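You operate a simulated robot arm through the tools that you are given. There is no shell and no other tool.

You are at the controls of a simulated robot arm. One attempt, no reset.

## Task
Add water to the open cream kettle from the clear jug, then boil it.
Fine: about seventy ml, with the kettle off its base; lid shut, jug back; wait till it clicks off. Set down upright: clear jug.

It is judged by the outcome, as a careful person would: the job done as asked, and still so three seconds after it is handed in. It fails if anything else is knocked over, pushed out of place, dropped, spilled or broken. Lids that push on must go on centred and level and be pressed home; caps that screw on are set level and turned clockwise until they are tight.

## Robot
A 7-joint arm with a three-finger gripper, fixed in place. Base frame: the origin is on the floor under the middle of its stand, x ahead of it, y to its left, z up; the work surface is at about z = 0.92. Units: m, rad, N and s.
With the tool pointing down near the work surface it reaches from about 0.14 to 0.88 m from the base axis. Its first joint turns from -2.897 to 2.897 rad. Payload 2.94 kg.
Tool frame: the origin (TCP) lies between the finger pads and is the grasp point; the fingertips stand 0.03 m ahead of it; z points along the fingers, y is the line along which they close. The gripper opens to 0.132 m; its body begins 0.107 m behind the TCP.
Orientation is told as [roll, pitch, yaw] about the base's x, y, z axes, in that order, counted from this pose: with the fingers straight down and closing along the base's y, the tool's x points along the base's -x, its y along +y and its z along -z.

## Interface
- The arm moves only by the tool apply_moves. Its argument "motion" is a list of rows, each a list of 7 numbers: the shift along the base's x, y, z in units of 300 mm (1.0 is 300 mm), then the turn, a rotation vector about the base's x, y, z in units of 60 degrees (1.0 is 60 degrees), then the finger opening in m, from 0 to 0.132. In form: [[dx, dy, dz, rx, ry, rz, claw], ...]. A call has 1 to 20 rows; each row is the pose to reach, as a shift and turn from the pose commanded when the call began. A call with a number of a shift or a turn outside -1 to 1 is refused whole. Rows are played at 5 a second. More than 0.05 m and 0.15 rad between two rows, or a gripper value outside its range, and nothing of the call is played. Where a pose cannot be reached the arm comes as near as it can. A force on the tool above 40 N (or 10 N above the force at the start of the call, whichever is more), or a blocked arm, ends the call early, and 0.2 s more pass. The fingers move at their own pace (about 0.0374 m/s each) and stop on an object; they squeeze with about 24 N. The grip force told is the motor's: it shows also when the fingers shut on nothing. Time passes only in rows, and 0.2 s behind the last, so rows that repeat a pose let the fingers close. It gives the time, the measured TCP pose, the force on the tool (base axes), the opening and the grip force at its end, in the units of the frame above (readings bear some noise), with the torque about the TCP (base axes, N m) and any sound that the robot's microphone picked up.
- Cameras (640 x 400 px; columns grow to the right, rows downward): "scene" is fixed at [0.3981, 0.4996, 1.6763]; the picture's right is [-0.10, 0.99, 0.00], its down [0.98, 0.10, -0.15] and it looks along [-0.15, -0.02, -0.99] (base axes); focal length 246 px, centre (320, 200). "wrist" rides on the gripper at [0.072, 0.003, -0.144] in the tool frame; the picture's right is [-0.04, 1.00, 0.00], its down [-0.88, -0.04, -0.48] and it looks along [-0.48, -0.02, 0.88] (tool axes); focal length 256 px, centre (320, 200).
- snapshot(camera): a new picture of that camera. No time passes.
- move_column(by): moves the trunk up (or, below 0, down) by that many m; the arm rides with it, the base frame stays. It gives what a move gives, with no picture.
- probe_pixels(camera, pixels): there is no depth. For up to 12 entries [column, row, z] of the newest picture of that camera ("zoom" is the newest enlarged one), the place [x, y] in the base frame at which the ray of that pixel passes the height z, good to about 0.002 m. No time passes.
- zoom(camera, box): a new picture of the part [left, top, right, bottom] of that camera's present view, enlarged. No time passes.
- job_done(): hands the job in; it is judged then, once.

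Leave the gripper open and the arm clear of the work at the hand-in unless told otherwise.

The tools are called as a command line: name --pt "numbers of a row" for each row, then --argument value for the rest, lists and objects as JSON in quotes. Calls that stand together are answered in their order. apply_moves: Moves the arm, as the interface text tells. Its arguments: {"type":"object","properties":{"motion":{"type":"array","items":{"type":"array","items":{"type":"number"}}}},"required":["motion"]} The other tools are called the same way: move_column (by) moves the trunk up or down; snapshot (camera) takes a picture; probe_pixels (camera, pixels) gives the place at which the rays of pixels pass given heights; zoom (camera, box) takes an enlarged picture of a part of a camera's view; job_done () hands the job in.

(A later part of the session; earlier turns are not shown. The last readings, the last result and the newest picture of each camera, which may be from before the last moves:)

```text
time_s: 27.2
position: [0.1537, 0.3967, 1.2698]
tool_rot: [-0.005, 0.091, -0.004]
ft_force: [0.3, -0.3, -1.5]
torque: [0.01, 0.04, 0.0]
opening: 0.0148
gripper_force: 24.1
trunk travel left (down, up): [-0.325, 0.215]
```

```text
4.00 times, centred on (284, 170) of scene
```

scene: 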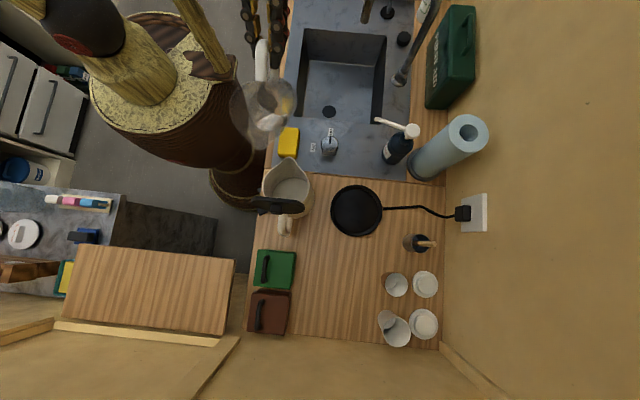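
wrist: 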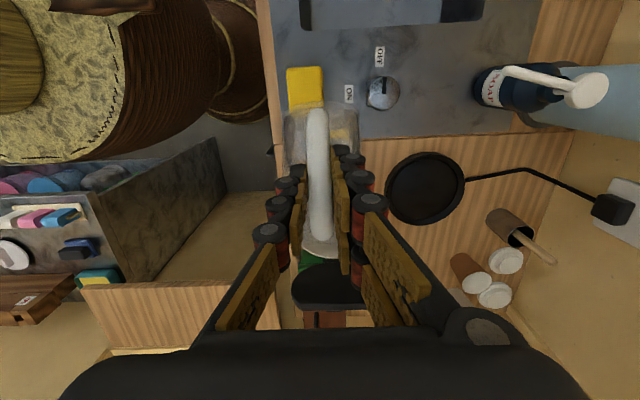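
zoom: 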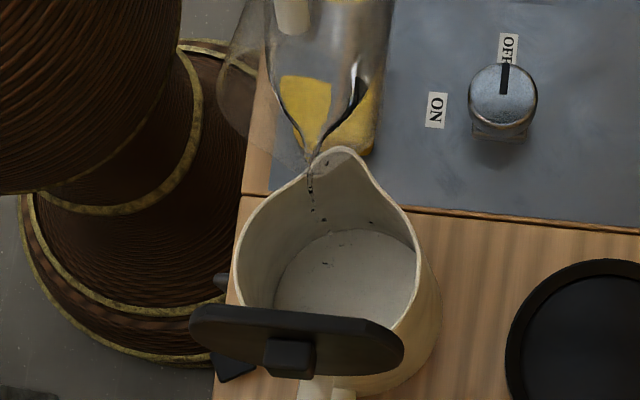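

It trickles to drops. I hold about a second more, then check how much is gone.

apply_moves --pt "0 0 0 0 0 0 0" --pt "0 0 0 0 0 0 0" --pt "0 0 0 0 0 0 0" --pt "0 0 0 0 0 0 0" --pt "0 0 0 0 0 0 0" --pt "0 0 0 0 0 0 0"

zoom --camera "scene" --box '[244, 120, 324, 220]'

zoom --camera "scene" --box '[264, 170, 312, 200]'

```text
time_s: 28.6
position: [0.1532, 0.3967, 1.2694]
tool_rot: [-0.004, 0.091, -0.006]
ft_force: [-1.0, 1.0, -1.6]
torque: [0.0, 0.02, -0.02]
opening: 0.0151
gripper_force: 24.3
trunk travel left (down, up): [-0.325, 0.215]
```

```text
4.00 times, centred on (284, 170) of scene
```

zoom: 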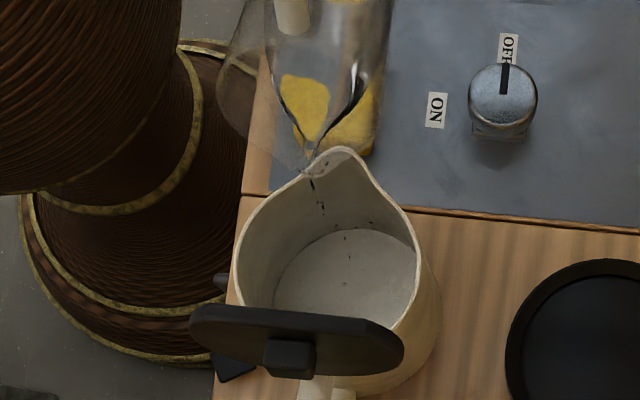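

```text
13.33 times, centred on (288, 185) of scene
```

zoom: 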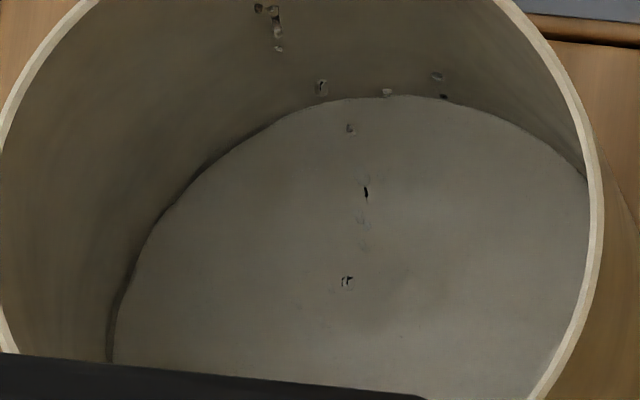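

I tilt back, lift clear over the kettle the way I came, and then turn the jug upright over the free area to measure it.

apply_moves --pt "0 0 0 0 -0.07 0 0" --pt "0 0 0 0 -0.14 0 0" --pt "0 0 0 0 -0.2 0 0" --pt "0 0 0.04 0 -0.25 0 0" --pt "0.03 0 0.1 0 -0.3 0 0" --pt "0.06 0 0.18 0 -0.35 0 0" --pt "0.08 0 0.26 0 -0.4 0 0" --pt "0.08 0 0.34 0 -0.4335 0 0" --pt "0.08 0 0.42 0 -0.4335 0 0" --pt "0.12 0.06 0.43 0 -0.4335 0 0" --pt "0.17 0.14 0.43 0 -0.4335 0 0" --pt "0.22 0.22 0.43 0 -0.4335 0 0" --pt "0.27 0.3 0.43 0 -0.4335 0 0" --pt "0.32 0.38 0.43 0 -0.4335 0 0" --pt "0.36 0.46 0.43 0 -0.4335 0 0" --pt "0.372 0.53 0.43 0 -0.4335 0 0" --pt "0.372 0.588 0.43 0 -0.4335 0 0" --pt "0.372 0.588 0.43 0 -0.4335 0 0"

zoom --camera "scene" --box '[244, 140, 324, 240]'

snapshot --camera "scene"

```text
time_s: 32.4
position: [0.2649, 0.5733, 1.4008]
tool_rot: [-0.001, -0.365, -0.005]
ft_force: [0.3, 1.0, -1.4]
torque: [0.02, 0.08, 0.01]
opening: 0.0147
gripper_force: 24.2
trunk travel left (down, up): [-0.325, 0.215]
```

```text
4.00 times, centred on (284, 190) of scene
```

zoom: 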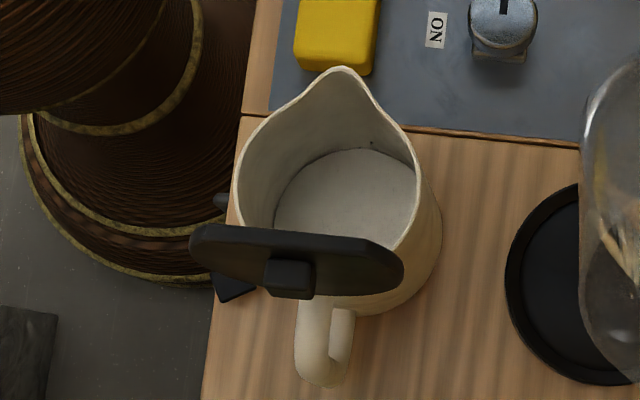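

```text
taken
```

scene: 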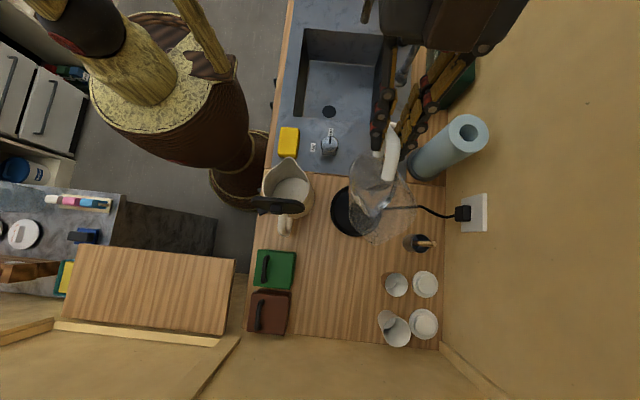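

The kettle surroundings look dry. I bring the jug upright to the same pose as the baseline and take readings.

apply_moves --pt "0.04 0 -0.03 0 -0.08 0 0" --pt "0.08 0 -0.06 0 -0.16 0 0" --pt "0.12 0 -0.09 0 -0.24 0 0" --pt "0.16 0 -0.12 0 -0.32 0 0" --pt "0.2 0 -0.14 0 -0.4 0 0" --pt "0.24 0 -0.16 0 -0.48 0 0" --pt "0.28 0 -0.18 0 -0.56 0 0" --pt "0.32 0 -0.2 0 -0.62 0 0" --pt "0.341 0 -0.2037 0 -0.667 0 0" --pt "0.341 0 -0.2037 0 -0.667 0 0" --pt "0.341 0 -0.2037 0 -0.667 0 0"

apply_moves --pt "0 0 0 0 0 0 0"

apply_moves --pt "0 0 0 0 0 0 0"

apply_moves --pt "0 0 0 0 0 0 0"

apply_moves --pt "0 0 0 0 0 0 0"

apply_moves --pt "0 0 0 0 0 0 0"

zoom --camera "scene" --box '[320, 220, 432, 350]'

zoom --camera "wrist" --box '[260, 80, 380, 260]'

```text
time_s: 34.8
position: [0.3681, 0.5739, 1.3401]
tool_rot: [0.004, -1.063, -0.011]
ft_force: [0.2, -0.6, -2.1]
torque: [-0.02, 0.21, 0.01]
opening: 0.015
gripper_force: 24.0
trunk travel left (down, up): [-0.325, 0.215]
```

```text
time_s: 35.2
position: [0.3676, 0.5732, 1.34]
tool_rot: [0.003, -1.062, -0.01]
ft_force: [-0.7, 0.6, -2.6]
torque: [-0.02, 0.18, 0.02]
opening: 0.0148
gripper_force: 23.4
trunk travel left (down, up): [-0.325, 0.215]
```

```text
time_s: 35.6
position: [0.3686, 0.5745, 1.3393]
tool_rot: [0.004, -1.063, -0.011]
ft_force: [-0.5, -0.4, -2.3]
torque: [-0.05, 0.19, 0.0]
opening: 0.0149
gripper_force: 24.0
trunk travel left (down, up): [-0.325, 0.215]
```

```text
time_s: 36.0
position: [0.3676, 0.573, 1.3397]
tool_rot: [0.004, -1.062, -0.011]
ft_force: [1.2, -0.1, -1.9]
torque: [0.05, 0.17, -0.01]
opening: 0.0148
gripper_force: 23.9
trunk travel left (down, up): [-0.325, 0.215]
```

```text
time_s: 36.4
position: [0.3668, 0.5746, 1.3406]
tool_rot: [0.005, -1.062, -0.012]
ft_force: [-0.8, -0.2, -2.0]
torque: [-0.03, 0.16, 0.03]
opening: 0.015
gripper_force: 24.0
trunk travel left (down, up): [-0.325, 0.215]
```

```text
time_s: 36.8
position: [0.3672, 0.5741, 1.3393]
tool_rot: [0.004, -1.061, -0.011]
ft_force: [-0.1, 0.9, -1.3]
torque: [0.03, 0.21, 0.0]
opening: 0.0148
gripper_force: 24.2
trunk travel left (down, up): [-0.325, 0.215]
```

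```text
3.08 times, centred on (376, 285) of scene
```

zoom: 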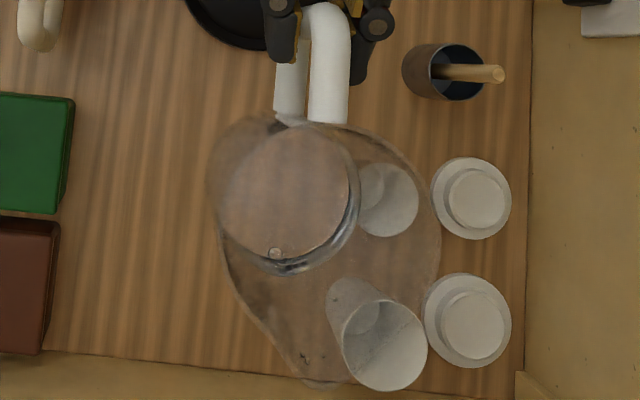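

```text
2.22 times, centred on (320, 170) of wrist
```

zoom: 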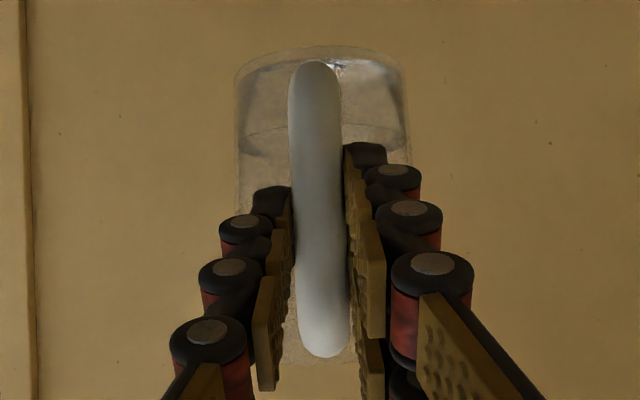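

Torque fell from ≈0.208 to ≈0.187 Nm, which suggests roughly 25 ml gone. I look closely at the water line in the jug.

zoom --camera "wrist" --box '[276, 95, 372, 155]'

zoom --camera "scene" --box '[336, 255, 416, 305]'

```text
6.67 times, centred on (324, 125) of wrist
```

zoom: 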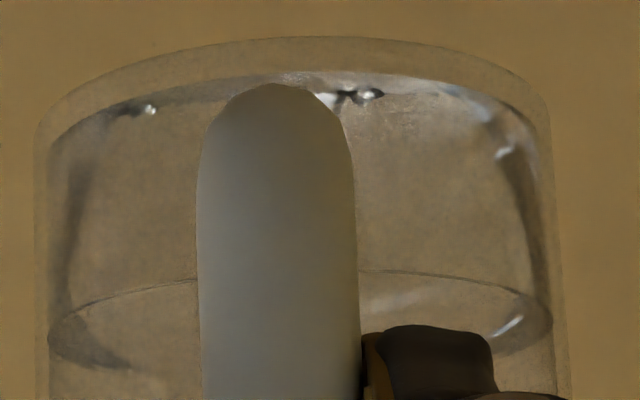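

```text
8.00 times, centred on (376, 280) of scene
```

zoom: 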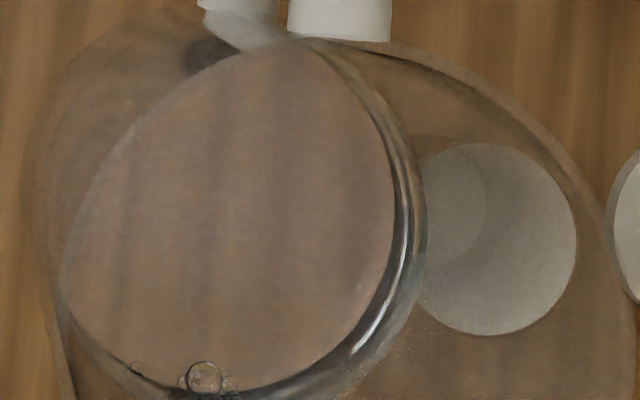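

Visually the water line dropped about 8 mm (≈33 ml) and the torque says ≈25 ml, so about 30 ml is poured with about 100 ml left. I need about 40 ml more. I return to the kettle the same way.

apply_moves --pt "-0.04 0 0.03 0 0.08 0 0" --pt "-0.08 0 0.06 0 0.16 0 0" --pt "-0.12 0 0.09 0 0.24 0 0" --pt "-0.16 0 0.12 0 0.32 0 0" --pt "-0.2 0 0.15 0 0.4 0 0" --pt "-0.24 0 0.18 0 0.48 0 0" --pt "-0.28 0 0.2 0 0.56 0 0" --pt "-0.32 0 0.2037 0 0.62 0 0" --pt "-0.341 0 0.2037 0 0.667 0 0" --pt "-0.39 -0.06 0.2037 0 0.667 0 0" --pt "-0.44 -0.14 0.2037 0 0.667 0 0" --pt "-0.49 -0.22 0.2037 0 0.667 0 0" --pt "-0.54 -0.3 0.2037 0 0.667 0 0" --pt "-0.58 -0.38 0.2037 0 0.667 0 0" --pt "-0.62 -0.45 0.2037 0 0.667 0 0" --pt "-0.65 -0.52 0.2037 0 0.667 0 0" --pt "-0.667 -0.568 0.2037 0 0.667 0 0" --pt "-0.667 -0.568 0.2037 0 0.667 0 0"

snapshot --camera "scene"

```text
time_s: 40.6
position: [0.1679, 0.4015, 1.3994]
tool_rot: [-0.004, -0.364, -0.005]
ft_force: [-0.3, -0.3, -2.3]
torque: [0.0, 0.07, 0.01]
opening: 0.0151
gripper_force: 23.8
trunk travel left (down, up): [-0.325, 0.215]
```

```text
taken
```

scene: 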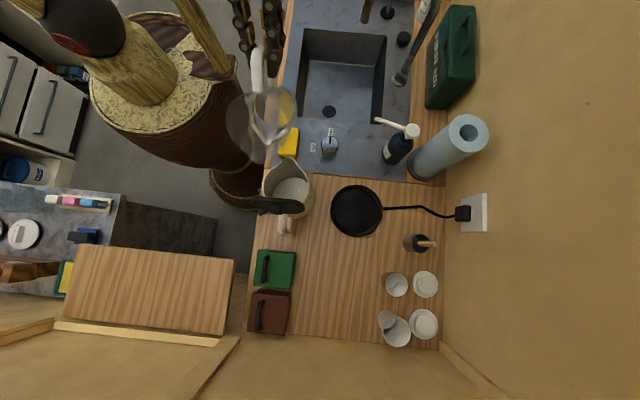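

I lower to the pour height while tilting to 62° (it should not flow before about 66° now).

apply_moves --pt "0 0 -0.05 0 0.03 0 0" --pt "0 0 -0.11 0 0.07 0 0" --pt "0 0 -0.17 0 0.11 0 0" --pt "0 0 -0.23 0 0.15 0 0" --pt "0 0 -0.29 0 0.2 0 0" --pt "0 0 -0.35 0 0.25 0 0" --pt "0 0 -0.4 0 0.3 0 0" --pt "0 0 -0.427 0 0.34 0 0" --pt "0 0 -0.427 0 0.367 0 0" --pt "0 0 -0.427 0 0.367 0 0"

zoom --camera "scene" --box '[244, 120, 324, 220]'

```text
time_s: 42.8
position: [0.167, 0.401, 1.2715]
tool_rot: [-0.005, 0.021, -0.005]
ft_force: [-0.8, 0.0, -3.1]
torque: [-0.01, 0.03, 0.0]
opening: 0.0147
gripper_force: 24.1
trunk travel left (down, up): [-0.325, 0.215]
```

```text
4.00 times, centred on (284, 170) of scene
```

zoom: 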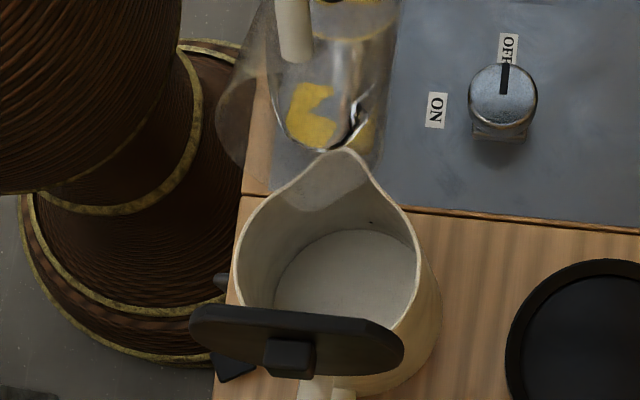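

The lip is over the middle of the opening (zoom (322,212)). I tilt to 68° and let it run.

apply_moves --pt "0 0 0 0 0.035 0 0" --pt "0 0 0 0 0.065 0 0" --pt "0 0 0 0 0.0965 0 0" --pt "0 0 0 0 0.0965 0 0" --pt "0 0 0 0 0.0965 0 0"

zoom --camera "scene" --box '[244, 120, 324, 220]'

apply_moves --pt "0 0 0 0 0 0 0" --pt "0 0 0 0 0 0 0" --pt "0 0 0 0 0 0 0" --pt "0 0 0 0 0 0 0" --pt "0 0 0 0 0 0 0" --pt "0 0 0 0 0 0 0" --pt "0 0 0 0 0 0 0"

zoom --camera "scene" --box '[244, 120, 324, 220]'

```text
time_s: 44.0
position: [0.1663, 0.4027, 1.2712]
tool_rot: [-0.005, 0.122, -0.005]
ft_force: [0.2, -0.7, -2.8]
torque: [-0.03, 0.0, -0.03]
opening: 0.015
gripper_force: 24.1
trunk travel left (down, up): [-0.325, 0.215]
```

```text
4.00 times, centred on (284, 170) of scene
```

zoom: 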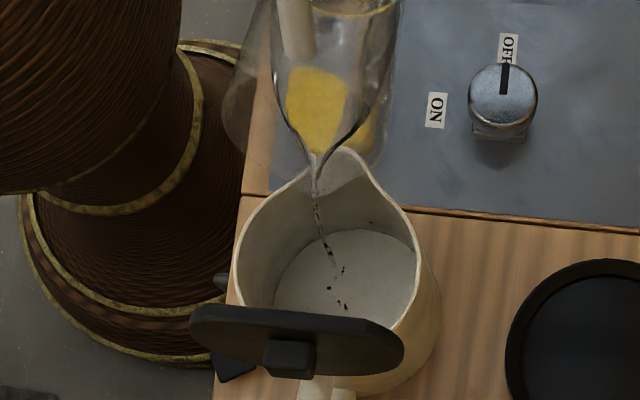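

```text
time_s: 45.6
position: [0.1669, 0.401, 1.2707]
tool_rot: [-0.005, 0.123, -0.006]
ft_force: [-0.8, 0.7, -1.7]
torque: [-0.01, 0.02, 0.02]
opening: 0.0147
gripper_force: 23.9
trunk travel left (down, up): [-0.325, 0.215]
```

```text
4.00 times, centred on (284, 170) of scene
```

zoom: 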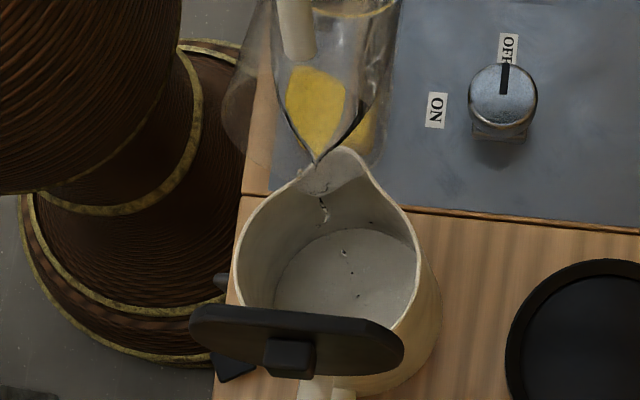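

Flow at 68° has died to drops. I go to about 70.2° and let it run out.

apply_moves --pt "0 0 0 0 0.018 0 0" --pt "0 0 0 0 0.036 0 0" --pt "0 0 0 0 0.036 0 0" --pt "0 0 0 0 0.036 0 0" --pt "0 0 0 0 0.036 0 0"

zoom --camera "scene" --box '[244, 120, 324, 220]'

apply_moves --pt "0 0 0 0 0 0 0" --pt "0 0 0 0 0 0 0" --pt "0 0 0 0 0 0 0" --pt "0 0 0 0 0 0 0" --pt "0 0 0 0 0 0 0" --pt "0 0 0 0 0 0 0" --pt "0 0 0 0 0 0 0" --pt "0 0 0 0 0 0 0" --pt "0 0 0 0 0 0 0" --pt "0 0 0 0 0 0 0"

zoom --camera "scene" --box '[244, 120, 324, 220]'

```text
time_s: 46.8
position: [0.1666, 0.4031, 1.2713]
tool_rot: [-0.006, 0.159, -0.006]
ft_force: [0.2, 0.1, -1.6]
torque: [0.0, 0.02, -0.01]
opening: 0.0147
gripper_force: 24.2
trunk travel left (down, up): [-0.325, 0.215]
```

```text
4.00 times, centred on (284, 170) of scene
```

zoom: 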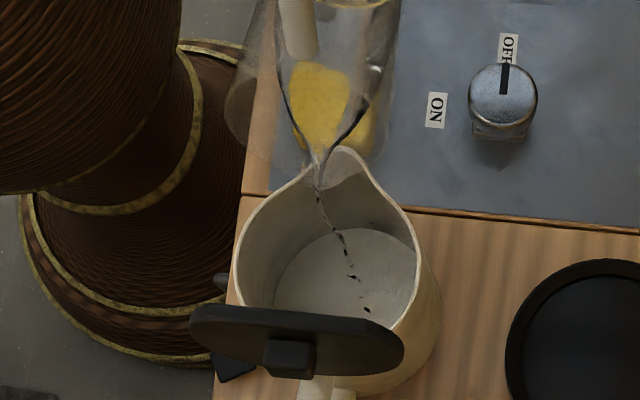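

```text
time_s: 49.0
position: [0.167, 0.4016, 1.2711]
tool_rot: [-0.005, 0.158, -0.005]
ft_force: [-0.5, -0.1, -1.2]
torque: [0.01, -0.02, -0.03]
opening: 0.0148
gripper_force: 24.2
trunk travel left (down, up): [-0.325, 0.215]
```

```text
4.00 times, centred on (284, 170) of scene
```

zoom: 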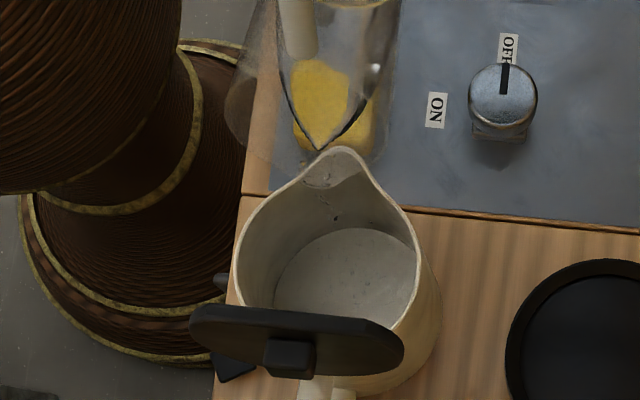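

The flow has stopped at 70°. I return the jug upright over the free area and measure again.

apply_moves --pt "0 0 0 0 -0.07 0 0" --pt "0 0 0 0 -0.14 0 0" --pt "0 0 0 0 -0.21 0 0" --pt "0 0 0.03 0 -0.27 0 0" --pt "0 0 0.09 0 -0.33 0 0" --pt "0 0 0.16 0 -0.39 0 0" --pt "0 0 0.24 0 -0.45 0 0" --pt "0 0 0.32 0 -0.4995 0 0" --pt "0.01 0.01 0.4 0 -0.4995 0 0" --pt "0.04 0.05 0.427 0 -0.4995 0 0" --pt "0.09 0.13 0.427 0 -0.4995 0 0" --pt "0.14 0.21 0.427 0 -0.4995 0 0" --pt "0.19 0.29 0.427 0 -0.4995 0 0" --pt "0.24 0.37 0.427 0 -0.4995 0 0" --pt "0.29 0.45 0.427 0 -0.4995 0 0" --pt "0.326 0.52 0.427 0 -0.4995 0 0" --pt "0.326 0.568 0.427 0 -0.4995 0 0" --pt "0.326 0.568 0.427 0 -0.4995 0 0"

apply_moves --pt "0.04 0 -0.03 0 -0.08 0 0" --pt "0.08 0 -0.06 0 -0.16 0 0" --pt "0.12 0 -0.09 0 -0.24 0 0" --pt "0.16 0 -0.12 0 -0.32 0 0" --pt "0.2 0 -0.14 0 -0.4 0 0" --pt "0.24 0 -0.16 0 -0.48 0 0" --pt "0.28 0 -0.18 0 -0.56 0 0" --pt "0.32 0 -0.2 0 -0.62 0 0" --pt "0.341 0 -0.2037 0 -0.667 0 0" --pt "0.341 0 -0.2037 0 -0.667 0 0" --pt "0.341 0 -0.2037 0 -0.667 0 0"

apply_moves --pt "0 0 0 0 0 0 0"

apply_moves --pt "0 0 0 0 0 0 0"

apply_moves --pt "0 0 0 0 0 0 0"

apply_moves --pt "0 0 0 0 0 0 0"

apply_moves --pt "0 0 0 0 0 0 0"

zoom --camera "wrist" --box '[276, 95, 372, 155]'

zoom --camera "scene" --box '[320, 220, 432, 350]'

```text
time_s: 52.8
position: [0.2657, 0.5729, 1.3996]
tool_rot: [-0.002, -0.363, -0.007]
ft_force: [0.3, -1.0, -2.1]
torque: [0.02, 0.05, 0.0]
opening: 0.0147
gripper_force: 23.8
trunk travel left (down, up): [-0.325, 0.215]
```

```text
time_s: 55.2
position: [0.3681, 0.5722, 1.3384]
tool_rot: [0.004, -1.063, -0.012]
ft_force: [-0.1, 0.6, -1.7]
torque: [0.04, 0.13, 0.0]
opening: 0.0149
gripper_force: 23.9
trunk travel left (down, up): [-0.325, 0.215]
```

```text
time_s: 55.6
position: [0.3688, 0.5736, 1.3384]
tool_rot: [0.004, -1.063, -0.011]
ft_force: [-0.8, -0.8, -1.7]
torque: [0.01, 0.12, 0.0]
opening: 0.015
gripper_force: 24.2
trunk travel left (down, up): [-0.325, 0.215]
```

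```text
time_s: 56.0
position: [0.369, 0.5729, 1.3388]
tool_rot: [0.005, -1.064, -0.011]
ft_force: [0.1, -0.7, -1.5]
torque: [0.01, 0.11, -0.01]
opening: 0.0148
gripper_force: 23.9
trunk travel left (down, up): [-0.325, 0.215]
```

```text
time_s: 56.4
position: [0.3678, 0.5732, 1.3377]
tool_rot: [0.002, -1.063, -0.01]
ft_force: [-0.1, 0.5, -2.0]
torque: [-0.01, 0.13, 0.01]
opening: 0.0147
gripper_force: 24.0
trunk travel left (down, up): [-0.325, 0.215]
```

```text
time_s: 56.8
position: [0.3686, 0.573, 1.3399]
tool_rot: [0.003, -1.062, -0.01]
ft_force: [-0.5, 0.6, -2.0]
torque: [-0.04, 0.15, -0.03]
opening: 0.0148
gripper_force: 24.2
trunk travel left (down, up): [-0.325, 0.215]
```

```text
time_s: 57.2
position: [0.3682, 0.5724, 1.3384]
tool_rot: [0.004, -1.062, -0.011]
ft_force: [0.8, 0.6, -1.7]
torque: [0.03, 0.15, -0.02]
opening: 0.0148
gripper_force: 24.0
trunk travel left (down, up): [-0.325, 0.215]
```

```text
6.67 times, centred on (324, 125) of wrist
```

zoom: 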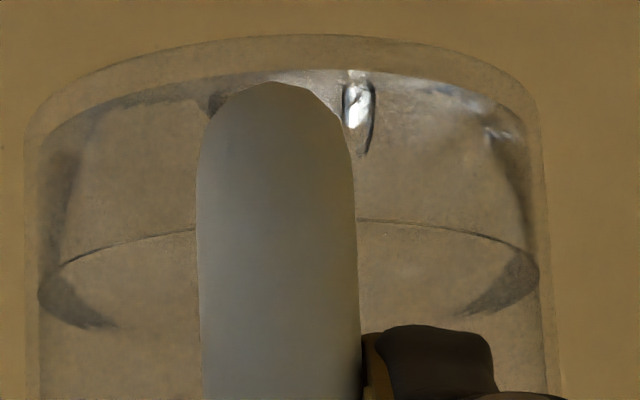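

```text
3.08 times, centred on (376, 285) of scene
```

zoom: 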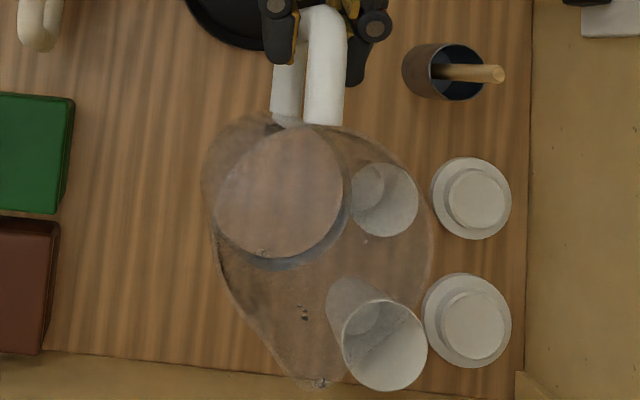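

The two measures disagree: the water line says about 56 ml total, the torque about 90 ml. I take more still readings here to firm up the torque average.

apply_moves --pt "0 0 0 0 0 0 0"

apply_moves --pt "0 0 0 0 0 0 0"

apply_moves --pt "0 0 0 0 0 0 0"

apply_moves --pt "0 0 0 0 0 0 0"

apply_moves --pt "0 0 0 0 0 0 0"

apply_moves --pt "0 0 0 0 0 0 0"

apply_moves --pt "0 0 0 0 0 0 0"

apply_moves --pt "0 0 0 0 0 0 0"

zoom --camera "scene" --box '[244, 140, 324, 240]'

zoom --camera "scene" --box '[270, 165, 318, 195]'

```text
time_s: 57.6
position: [0.3682, 0.5742, 1.3395]
tool_rot: [0.004, -1.063, -0.01]
ft_force: [0.0, 0.2, -2.2]
torque: [-0.01, 0.16, 0.01]
opening: 0.0147
gripper_force: 24.5
trunk travel left (down, up): [-0.325, 0.215]
```

```text
time_s: 58.0
position: [0.3685, 0.5727, 1.3397]
tool_rot: [0.003, -1.062, -0.011]
ft_force: [0.7, 0.8, -0.9]
torque: [0.01, 0.12, 0.0]
opening: 0.0147
gripper_force: 24.4
trunk travel left (down, up): [-0.325, 0.215]
```

```text
time_s: 58.4
position: [0.3692, 0.5735, 1.3393]
tool_rot: [0.004, -1.063, -0.011]
ft_force: [0.2, -0.6, -0.7]
torque: [0.0, 0.12, 0.0]
opening: 0.0151
gripper_force: 23.8
trunk travel left (down, up): [-0.325, 0.215]
```

```text
time_s: 58.8
position: [0.3679, 0.5742, 1.3387]
tool_rot: [0.003, -1.062, -0.011]
ft_force: [0.1, -0.9, -1.5]
torque: [-0.02, 0.15, 0.0]
opening: 0.0146
gripper_force: 24.3
trunk travel left (down, up): [-0.325, 0.215]
```

```text
time_s: 59.2
position: [0.3687, 0.5735, 1.3384]
tool_rot: [0.003, -1.062, -0.012]
ft_force: [-1.0, -0.7, -2.3]
torque: [0.0, 0.18, -0.01]
opening: 0.0146
gripper_force: 24.3
trunk travel left (down, up): [-0.325, 0.215]
```

```text
time_s: 59.6
position: [0.3685, 0.5725, 1.3393]
tool_rot: [0.003, -1.063, -0.01]
ft_force: [0.4, -0.4, -1.9]
torque: [0.02, 0.14, -0.02]
opening: 0.0146
gripper_force: 23.5
trunk travel left (down, up): [-0.325, 0.215]
```

```text
time_s: 60.0
position: [0.3682, 0.5731, 1.3391]
tool_rot: [0.005, -1.063, -0.01]
ft_force: [-0.1, 0.1, -2.3]
torque: [0.01, 0.16, 0.03]
opening: 0.0147
gripper_force: 23.2
trunk travel left (down, up): [-0.325, 0.215]
```

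```text
time_s: 60.4
position: [0.3683, 0.5728, 1.3389]
tool_rot: [0.005, -1.062, -0.009]
ft_force: [0.2, 0.3, -1.4]
torque: [0.03, 0.1, -0.01]
opening: 0.0148
gripper_force: 24.5
trunk travel left (down, up): [-0.325, 0.215]
```

```text
4.00 times, centred on (284, 190) of scene
```

zoom: 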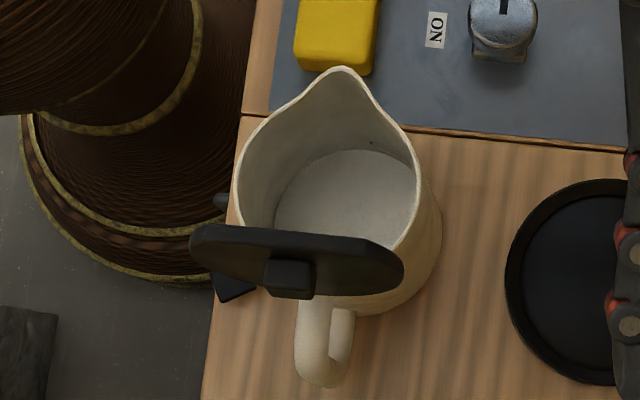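

```text
13.33 times, centred on (294, 180) of scene
```

zoom: 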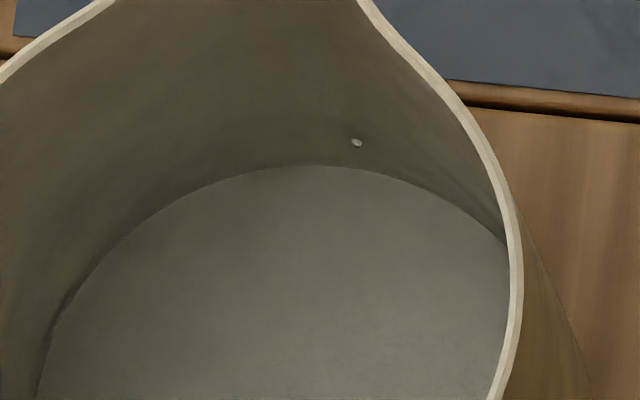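

The longer average gives about 80 ml ± 11, the water line about 56 ± 8, so it's near the target but unsure. I set the jug back on its spot, where I can compare the water line from exactly the same camera pose as before. First I move over the spot and lower to 40 mm above it.

apply_moves --pt "0.02 0 -0.02 0 0 0 0" --pt "0.06 0 -0.07 0 0 0 0" --pt "0.11 0 -0.14 0 0 0 0" --pt "0.16 0 -0.22 0 0 0 0" --pt "0.21 0 -0.31 0 0 0 0" --pt "0.26 0 -0.4 0 0 0 0" --pt "0.31 0 -0.5 0 0 0 0" --pt "0.35 0 -0.6 0 0 0 0" --pt "0.35 0 -0.7 0 0 0 0" --pt "0.35 0 -0.8 0 0 0 0" --pt "0.35 0 -0.9 0 0 0 0" --pt "0.35 0 -1.0 0 0 0 0" --pt "0.35 0 -1.0 0 0 0 0" --pt "0.35 0 -1.0 0 0 0 0"

snapshot --camera "wrist"

zoom --camera "scene" --box '[280, 240, 408, 340]'

```text
time_s: 63.4
position: [0.473, 0.5693, 1.0378]
tool_rot: [0.007, -1.064, -0.01]
ft_force: [0.1, 0.3, -2.2]
torque: [-0.02, 0.18, -0.01]
opening: 0.0146
gripper_force: 23.5
trunk travel left (down, up): [-0.325, 0.215]
```

```text
taken
```

wrist: 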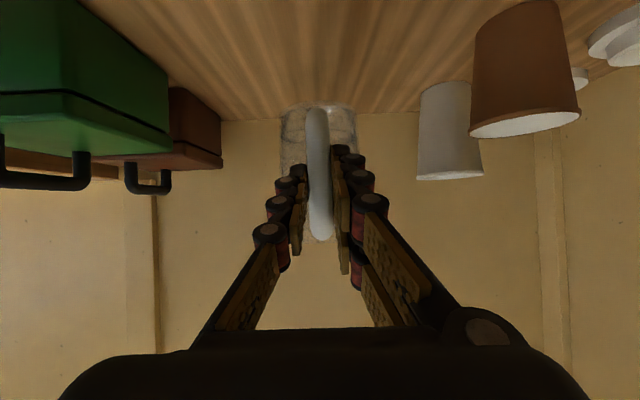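

```text
4.00 times, centred on (344, 290) of scene
```

zoom: 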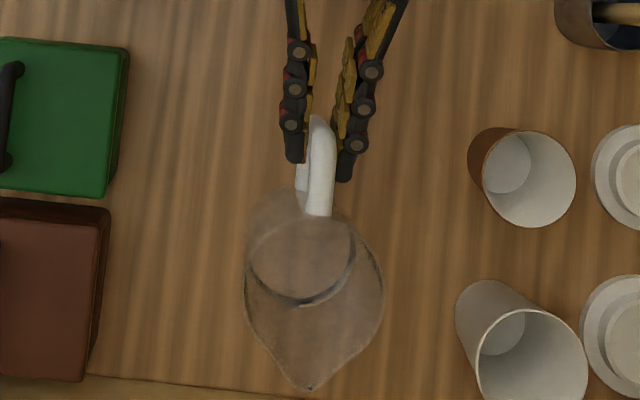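

The jug sits about 6 mm to -y of its old place with a small yaw of -0.01, so I correct +5 mm in y and the small turn, and lower to just above contact.

apply_moves --pt "0 0.017 -0.02 -0.006 0 0.01 0" --pt "0.003 0.017 -0.05 -0.006 0 0.01 0" --pt "0.003 0.017 -0.08 -0.006 0 0.01 0" --pt "0.003 0.017 -0.105 -0.006 0 0.01 0" --pt "0.003 0.017 -0.113 -0.006 0 0.01 0" --pt "0.003 0.017 -0.113 -0.006 0 0.01 0"

snapshot --camera "wrist"

zoom --camera "scene" --box '[280, 240, 408, 340]'

```text
time_s: 64.8
position: [0.4725, 0.5761, 1.0035]
tool_rot: [-0.008, -1.063, 0.013]
ft_force: [0.0, 0.4, -2.0]
torque: [0.02, 0.13, 0.02]
opening: 0.0147
gripper_force: 24.1
trunk travel left (down, up): [-0.325, 0.215]
```

```text
taken
```

wrist: 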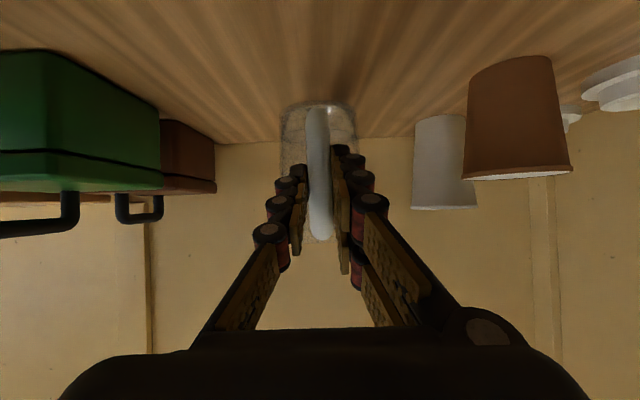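

```text
4.00 times, centred on (344, 290) of scene
```

zoom: 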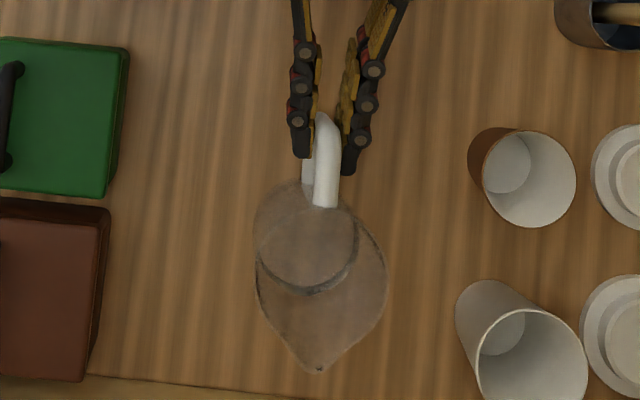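

The rim now matches its original pixels (327–360) within half a pixel. I lower the last few millimetres gently to touch down.

apply_moves --pt "0 -0.004 -0.004 0.004 0 -0.012 0" --pt "0 -0.006 -0.008 0.006 0 -0.02 0" --pt "0 -0.006 -0.011 0.006 0 -0.02 0" --pt "0 -0.006 -0.013 0.006 0 -0.02 0" --pt "0 -0.006 -0.013 0.006 0 -0.02 0"

zoom --camera "scene" --box '[280, 240, 408, 340]'

```text
time_s: 66.0
position: [0.4737, 0.5768, 1.0017]
tool_rot: [0.007, -1.063, -0.022]
ft_force: [-2.2, -1.2, 4.8]
torque: [0.0, -0.53, -0.01]
opening: 0.015
gripper_force: 24.1
trunk travel left (down, up): [-0.325, 0.215]
```

```text
4.00 times, centred on (344, 290) of scene
```

zoom: 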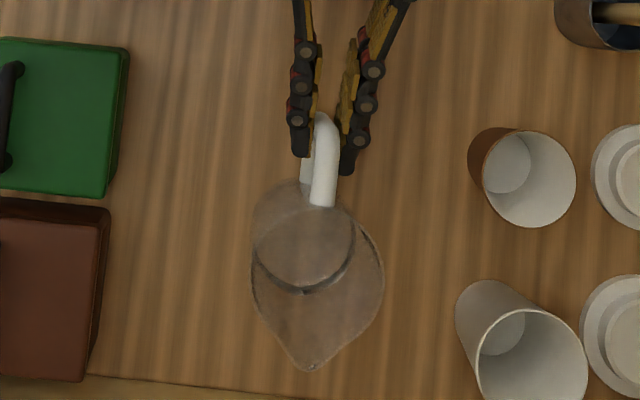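

Contact is felt at jug centre (fz +4.8 N, lever ≈ 0.08 m), so the jug stands level. I open the fingers to let go.

apply_moves --pt "0 0 0.002 0 0 0 0.02" --pt "0 0 0.002 0 0 0 0.03" --pt "0 0 0.002 0 0 0 0.045" --pt "0 0 0.002 0 0 0 0.06" --pt "0 0 0.002 0 0 0 0.06"

zoom --camera "wrist" --box '[220, 100, 420, 225]'

zoom --camera "scene" --box '[280, 240, 408, 340]'

```text
time_s: 67.2
position: [0.4735, 0.5773, 1.0014]
tool_rot: [0.003, -1.062, -0.021]
ft_force: [0.3, 0.2, 0.6]
torque: [-0.01, -0.03, 0.01]
opening: 0.06
gripper_force: 0.1
trunk travel left (down, up): [-0.325, 0.215]
```

```text
3.20 times, centred on (320, 162) of wrist
```

zoom: 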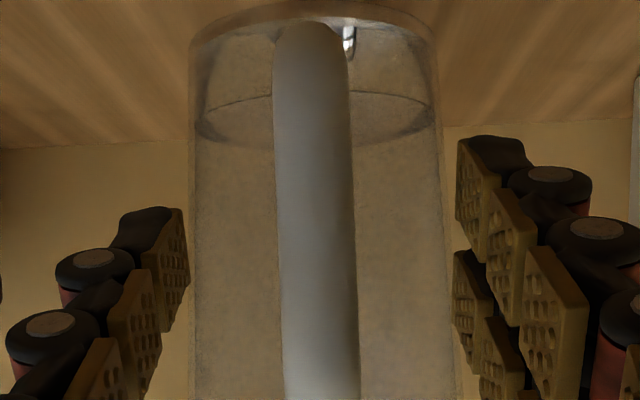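

```text
4.00 times, centred on (344, 290) of scene
```

zoom: 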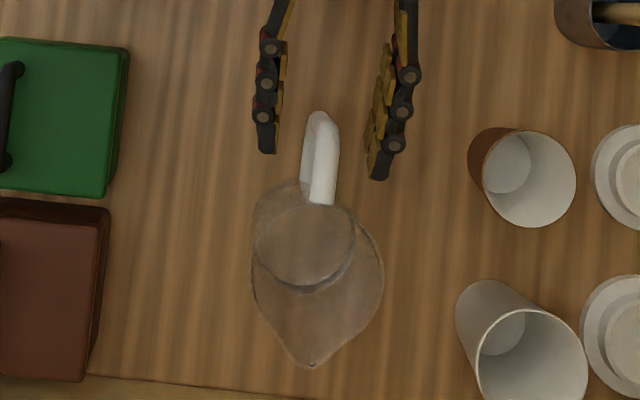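

The jug is standing free. From this near-identical view the water line dropped about 14.5 mm, roughly 57–62 ml. I back off to the two earlier viewing spots and take the same zooms to get more comparisons.

apply_moves --pt "-0.04 0 -0.003 0 0 0 0.06" --pt "-0.086 0 -0.006 0 0 0.01 0.06" --pt "-0.086 -0.01 -0.006 0 0 0.02 0.06" --pt "-0.086 -0.015 -0.006 0 0 0.02 0.06"

zoom --camera "wrist" --box '[220, 80, 420, 205]'

zoom --camera "wrist" --box '[272, 105, 368, 165]'

apply_moves --pt "-0.09 0 0.03 0 0 0 0.06" --pt "-0.18 0.01 0.07 0 0 0 0.06" --pt "-0.27 0.03 0.107 0 0 0 0.06" --pt "-0.27 0.04 0.107 0 0 0 0.06" --pt "-0.27 0.04 0.107 0 0 0 0.06"

zoom --camera "wrist" --box '[230, 100, 390, 240]'

zoom --camera "wrist" --box '[270, 105, 350, 155]'

```text
time_s: 68.2
position: [0.4472, 0.5718, 1.0001]
tool_rot: [0.007, -1.062, 0.0]
ft_force: [0.2, 0.5, 0.0]
torque: [0.02, 0.02, -0.01]
opening: 0.0598
gripper_force: 0.1
trunk travel left (down, up): [-0.325, 0.215]
```

```text
3.20 times, centred on (320, 142) of wrist
```

zoom: 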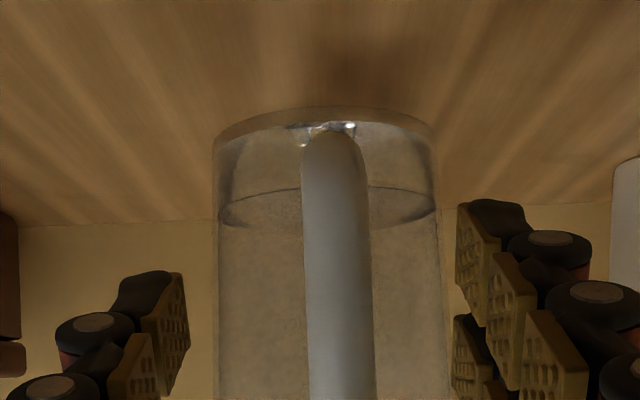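

```text
6.67 times, centred on (320, 135) of wrist
```

zoom: 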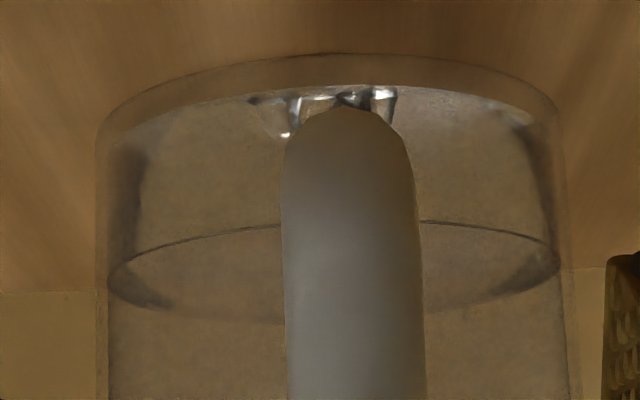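

```text
time_s: 69.4
position: [0.3649, 0.5829, 1.0311]
tool_rot: [0.003, -1.064, 0.001]
ft_force: [0.0, -0.1, -0.5]
torque: [0.0, 0.01, 0.01]
opening: 0.0599
gripper_force: 0.1
trunk travel left (down, up): [-0.325, 0.215]
```

```text
2.86 times, centred on (310, 170) of wrist
```

zoom: 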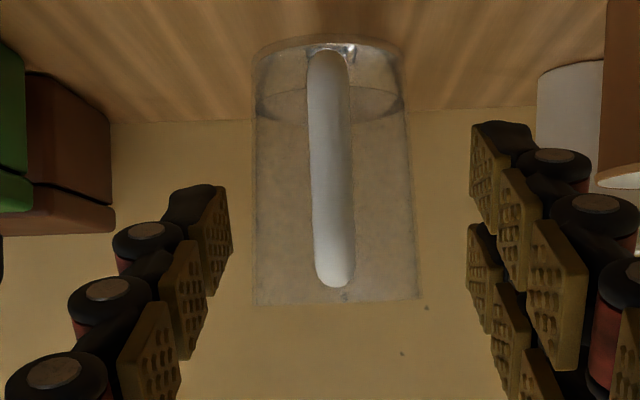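

```text
8.00 times, centred on (310, 130) of wrist
```

zoom: 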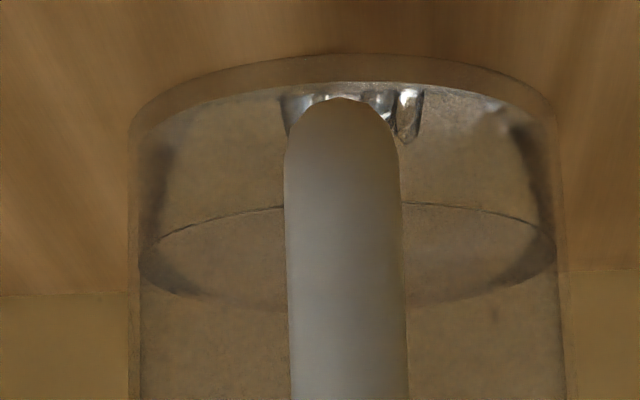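

Averaging the three views, the line fell about 14.4 mm with radius 35.6 mm: about 57 ml. Combined with the torque estimate my best figure is ~62 ml, so a top-up of about 8 ml is right. I re-grip the handle (y ≈ 0.575).

apply_moves --pt "0.04 -0.02 -0.04 0 0 0 0.06" --pt "0.1 -0.027 -0.09 0 0 0 0.06" --pt "0.18 -0.027 -0.101 0 0 0 0.06" --pt "0.26 -0.027 -0.101 0 0 0 0.06" --pt "0.31 -0.027 -0.101 0 0 0 0.06" --pt "0.356 -0.027 -0.101 0 0 0 0.06" --pt "0.356 -0.027 -0.101 0 0 0 0.06"

zoom --camera "wrist" --box '[220, 100, 420, 225]'

zoom --camera "scene" --box '[280, 240, 408, 340]'

```text
time_s: 71.0
position: [0.4738, 0.5763, 1.0009]
tool_rot: [0.004, -1.061, -0.001]
ft_force: [-0.6, -0.4, 0.1]
torque: [0.02, 0.0, 0.01]
opening: 0.0602
gripper_force: 0.0
trunk travel left (down, up): [-0.325, 0.215]
```

```text
3.20 times, centred on (320, 162) of wrist
```

zoom: 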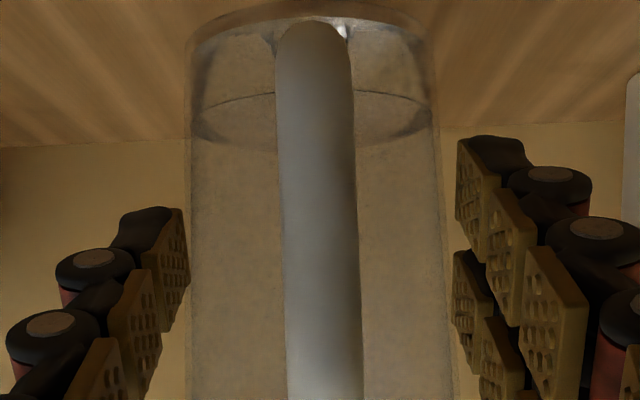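

```text
4.00 times, centred on (344, 290) of scene
```

zoom: 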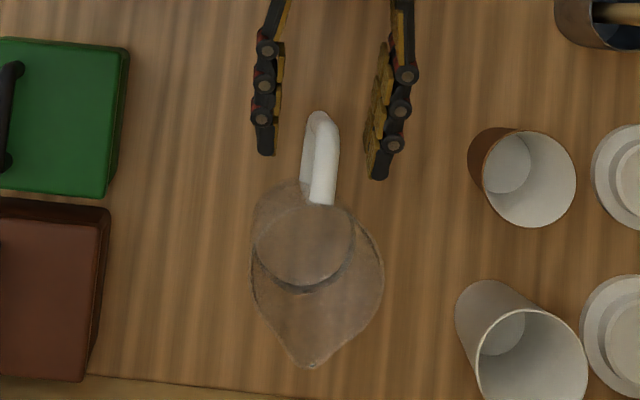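

Aligned within 2 mm. I close on the handle and lift a little.

apply_moves --pt "0 0 0 0 0 0 0.045" --pt "0 0 0 0 0 0 0.03" --pt "0 0 0 0 0 0 0.015" --pt "0 0 0 0 0 0 0.0" --pt "0 0 0 0 0 0 0.0" --pt "0 0 0 0 0 0 0.0" --pt "0 0 0.02 0 0 0 0" --pt "0 0 0.06 0 0 0 0" --pt "0 0 0.12 0 0 0 0" --pt "0 0 0.12 0 0 0 0"

snapshot --camera "wrist"

zoom --camera "scene" --box '[280, 240, 408, 340]'

```text
time_s: 73.2
position: [0.4731, 0.5769, 1.0363]
tool_rot: [0.003, -1.062, 0.002]
ft_force: [0.8, 0.3, -2.3]
torque: [-0.01, 0.19, -0.01]
opening: 0.0148
gripper_force: 23.6
trunk travel left (down, up): [-0.325, 0.215]
```

```text
taken
```

wrist: 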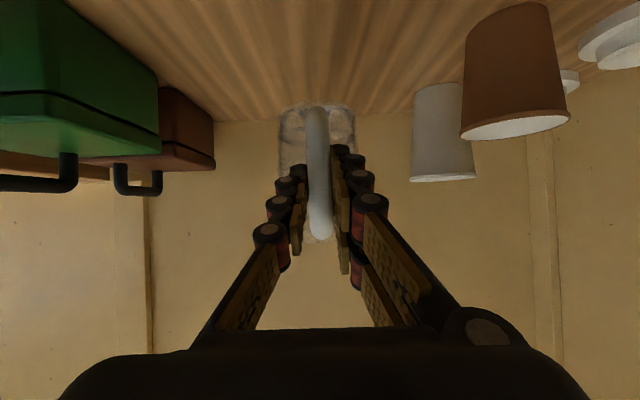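

```text
4.00 times, centred on (344, 290) of scene
```

zoom: 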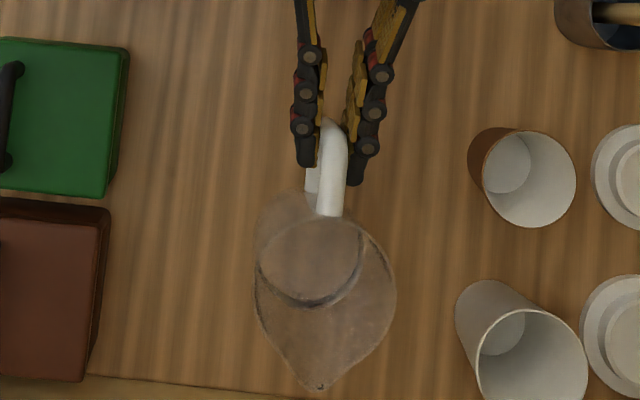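

Holding firm. I go up and back to the transfer pose.

apply_moves --pt "0 0 0.06 0 0 0 0" --pt "0 0 0.15 0 0 0 0" --pt "0 0 0.25 0 0 0 0" --pt "0 0 0.35 0 0 0 0" --pt "-0.04 0 0.45 0 0 0 0" --pt "-0.09 0 0.55 0 0 0 0" --pt "-0.14 0 0.65 0 0 0 0" --pt "-0.19 0 0.75 0 0 0 0" --pt "-0.24 -0.009 0.84 0 0 0 0" --pt "-0.29 -0.009 0.92 0 0 0 0" --pt "-0.33 -0.009 0.97 0 0 0 0" --pt "-0.353 -0.009 1.0 0 0 0 0" --pt "-0.353 -0.009 1.0 0 0 0 0" --pt "-0.353 -0.009 1.0 0 0 0 0"

apply_moves --pt "0 0 0 0 0 0 0"

apply_moves --pt "0 0 0 0 0 0 0"

apply_moves --pt "0 0 0 0 0 0 0"

apply_moves --pt "0 0 0 0 0 0 0"

apply_moves --pt "0 0 0 0 0 0 0"

zoom --camera "wrist" --box '[276, 95, 372, 155]'

```text
time_s: 76.2
position: [0.3681, 0.5732, 1.3356]
tool_rot: [0.004, -1.063, 0.0]
ft_force: [0.5, 0.2, -1.5]
torque: [0.01, 0.18, 0.0]
opening: 0.0145
gripper_force: 24.3
trunk travel left (down, up): [-0.325, 0.215]
```

```text
time_s: 76.6
position: [0.3679, 0.5723, 1.3366]
tool_rot: [0.002, -1.063, -0.001]
ft_force: [-0.2, 0.1, -1.6]
torque: [0.04, 0.15, 0.03]
opening: 0.0147
gripper_force: 23.8
trunk travel left (down, up): [-0.325, 0.215]
```

```text
time_s: 77.0
position: [0.3677, 0.5721, 1.3368]
tool_rot: [0.002, -1.062, 0.002]
ft_force: [-0.3, 0.3, -2.2]
torque: [0.01, 0.13, -0.06]
opening: 0.0148
gripper_force: 23.9
trunk travel left (down, up): [-0.325, 0.215]
```

```text
time_s: 77.4
position: [0.368, 0.573, 1.3368]
tool_rot: [0.004, -1.063, 0.0]
ft_force: [0.2, -0.3, -2.0]
torque: [0.05, 0.19, -0.03]
opening: 0.0147
gripper_force: 24.2
trunk travel left (down, up): [-0.325, 0.215]
```

```text
time_s: 77.8
position: [0.3679, 0.574, 1.3375]
tool_rot: [0.004, -1.063, -0.001]
ft_force: [0.0, -0.4, -1.5]
torque: [0.05, 0.16, 0.0]
opening: 0.0147
gripper_force: 24.6
trunk travel left (down, up): [-0.325, 0.215]
```

```text
time_s: 78.2
position: [0.3671, 0.5721, 1.3359]
tool_rot: [0.004, -1.063, 0.0]
ft_force: [-1.1, 0.5, -2.2]
torque: [0.01, 0.18, 0.0]
opening: 0.0149
gripper_force: 24.0
trunk travel left (down, up): [-0.325, 0.215]
```

```text
6.67 times, centred on (324, 125) of wrist
```

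zoom: 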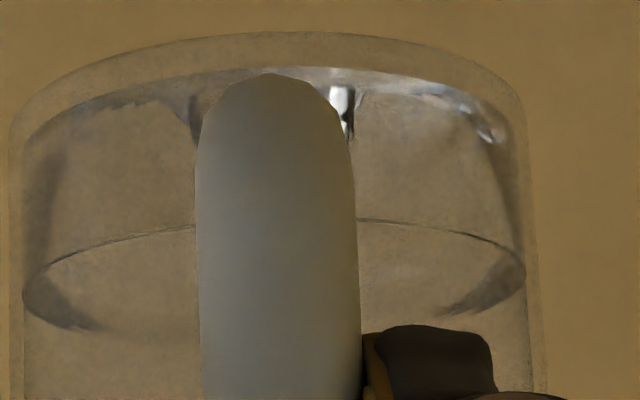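

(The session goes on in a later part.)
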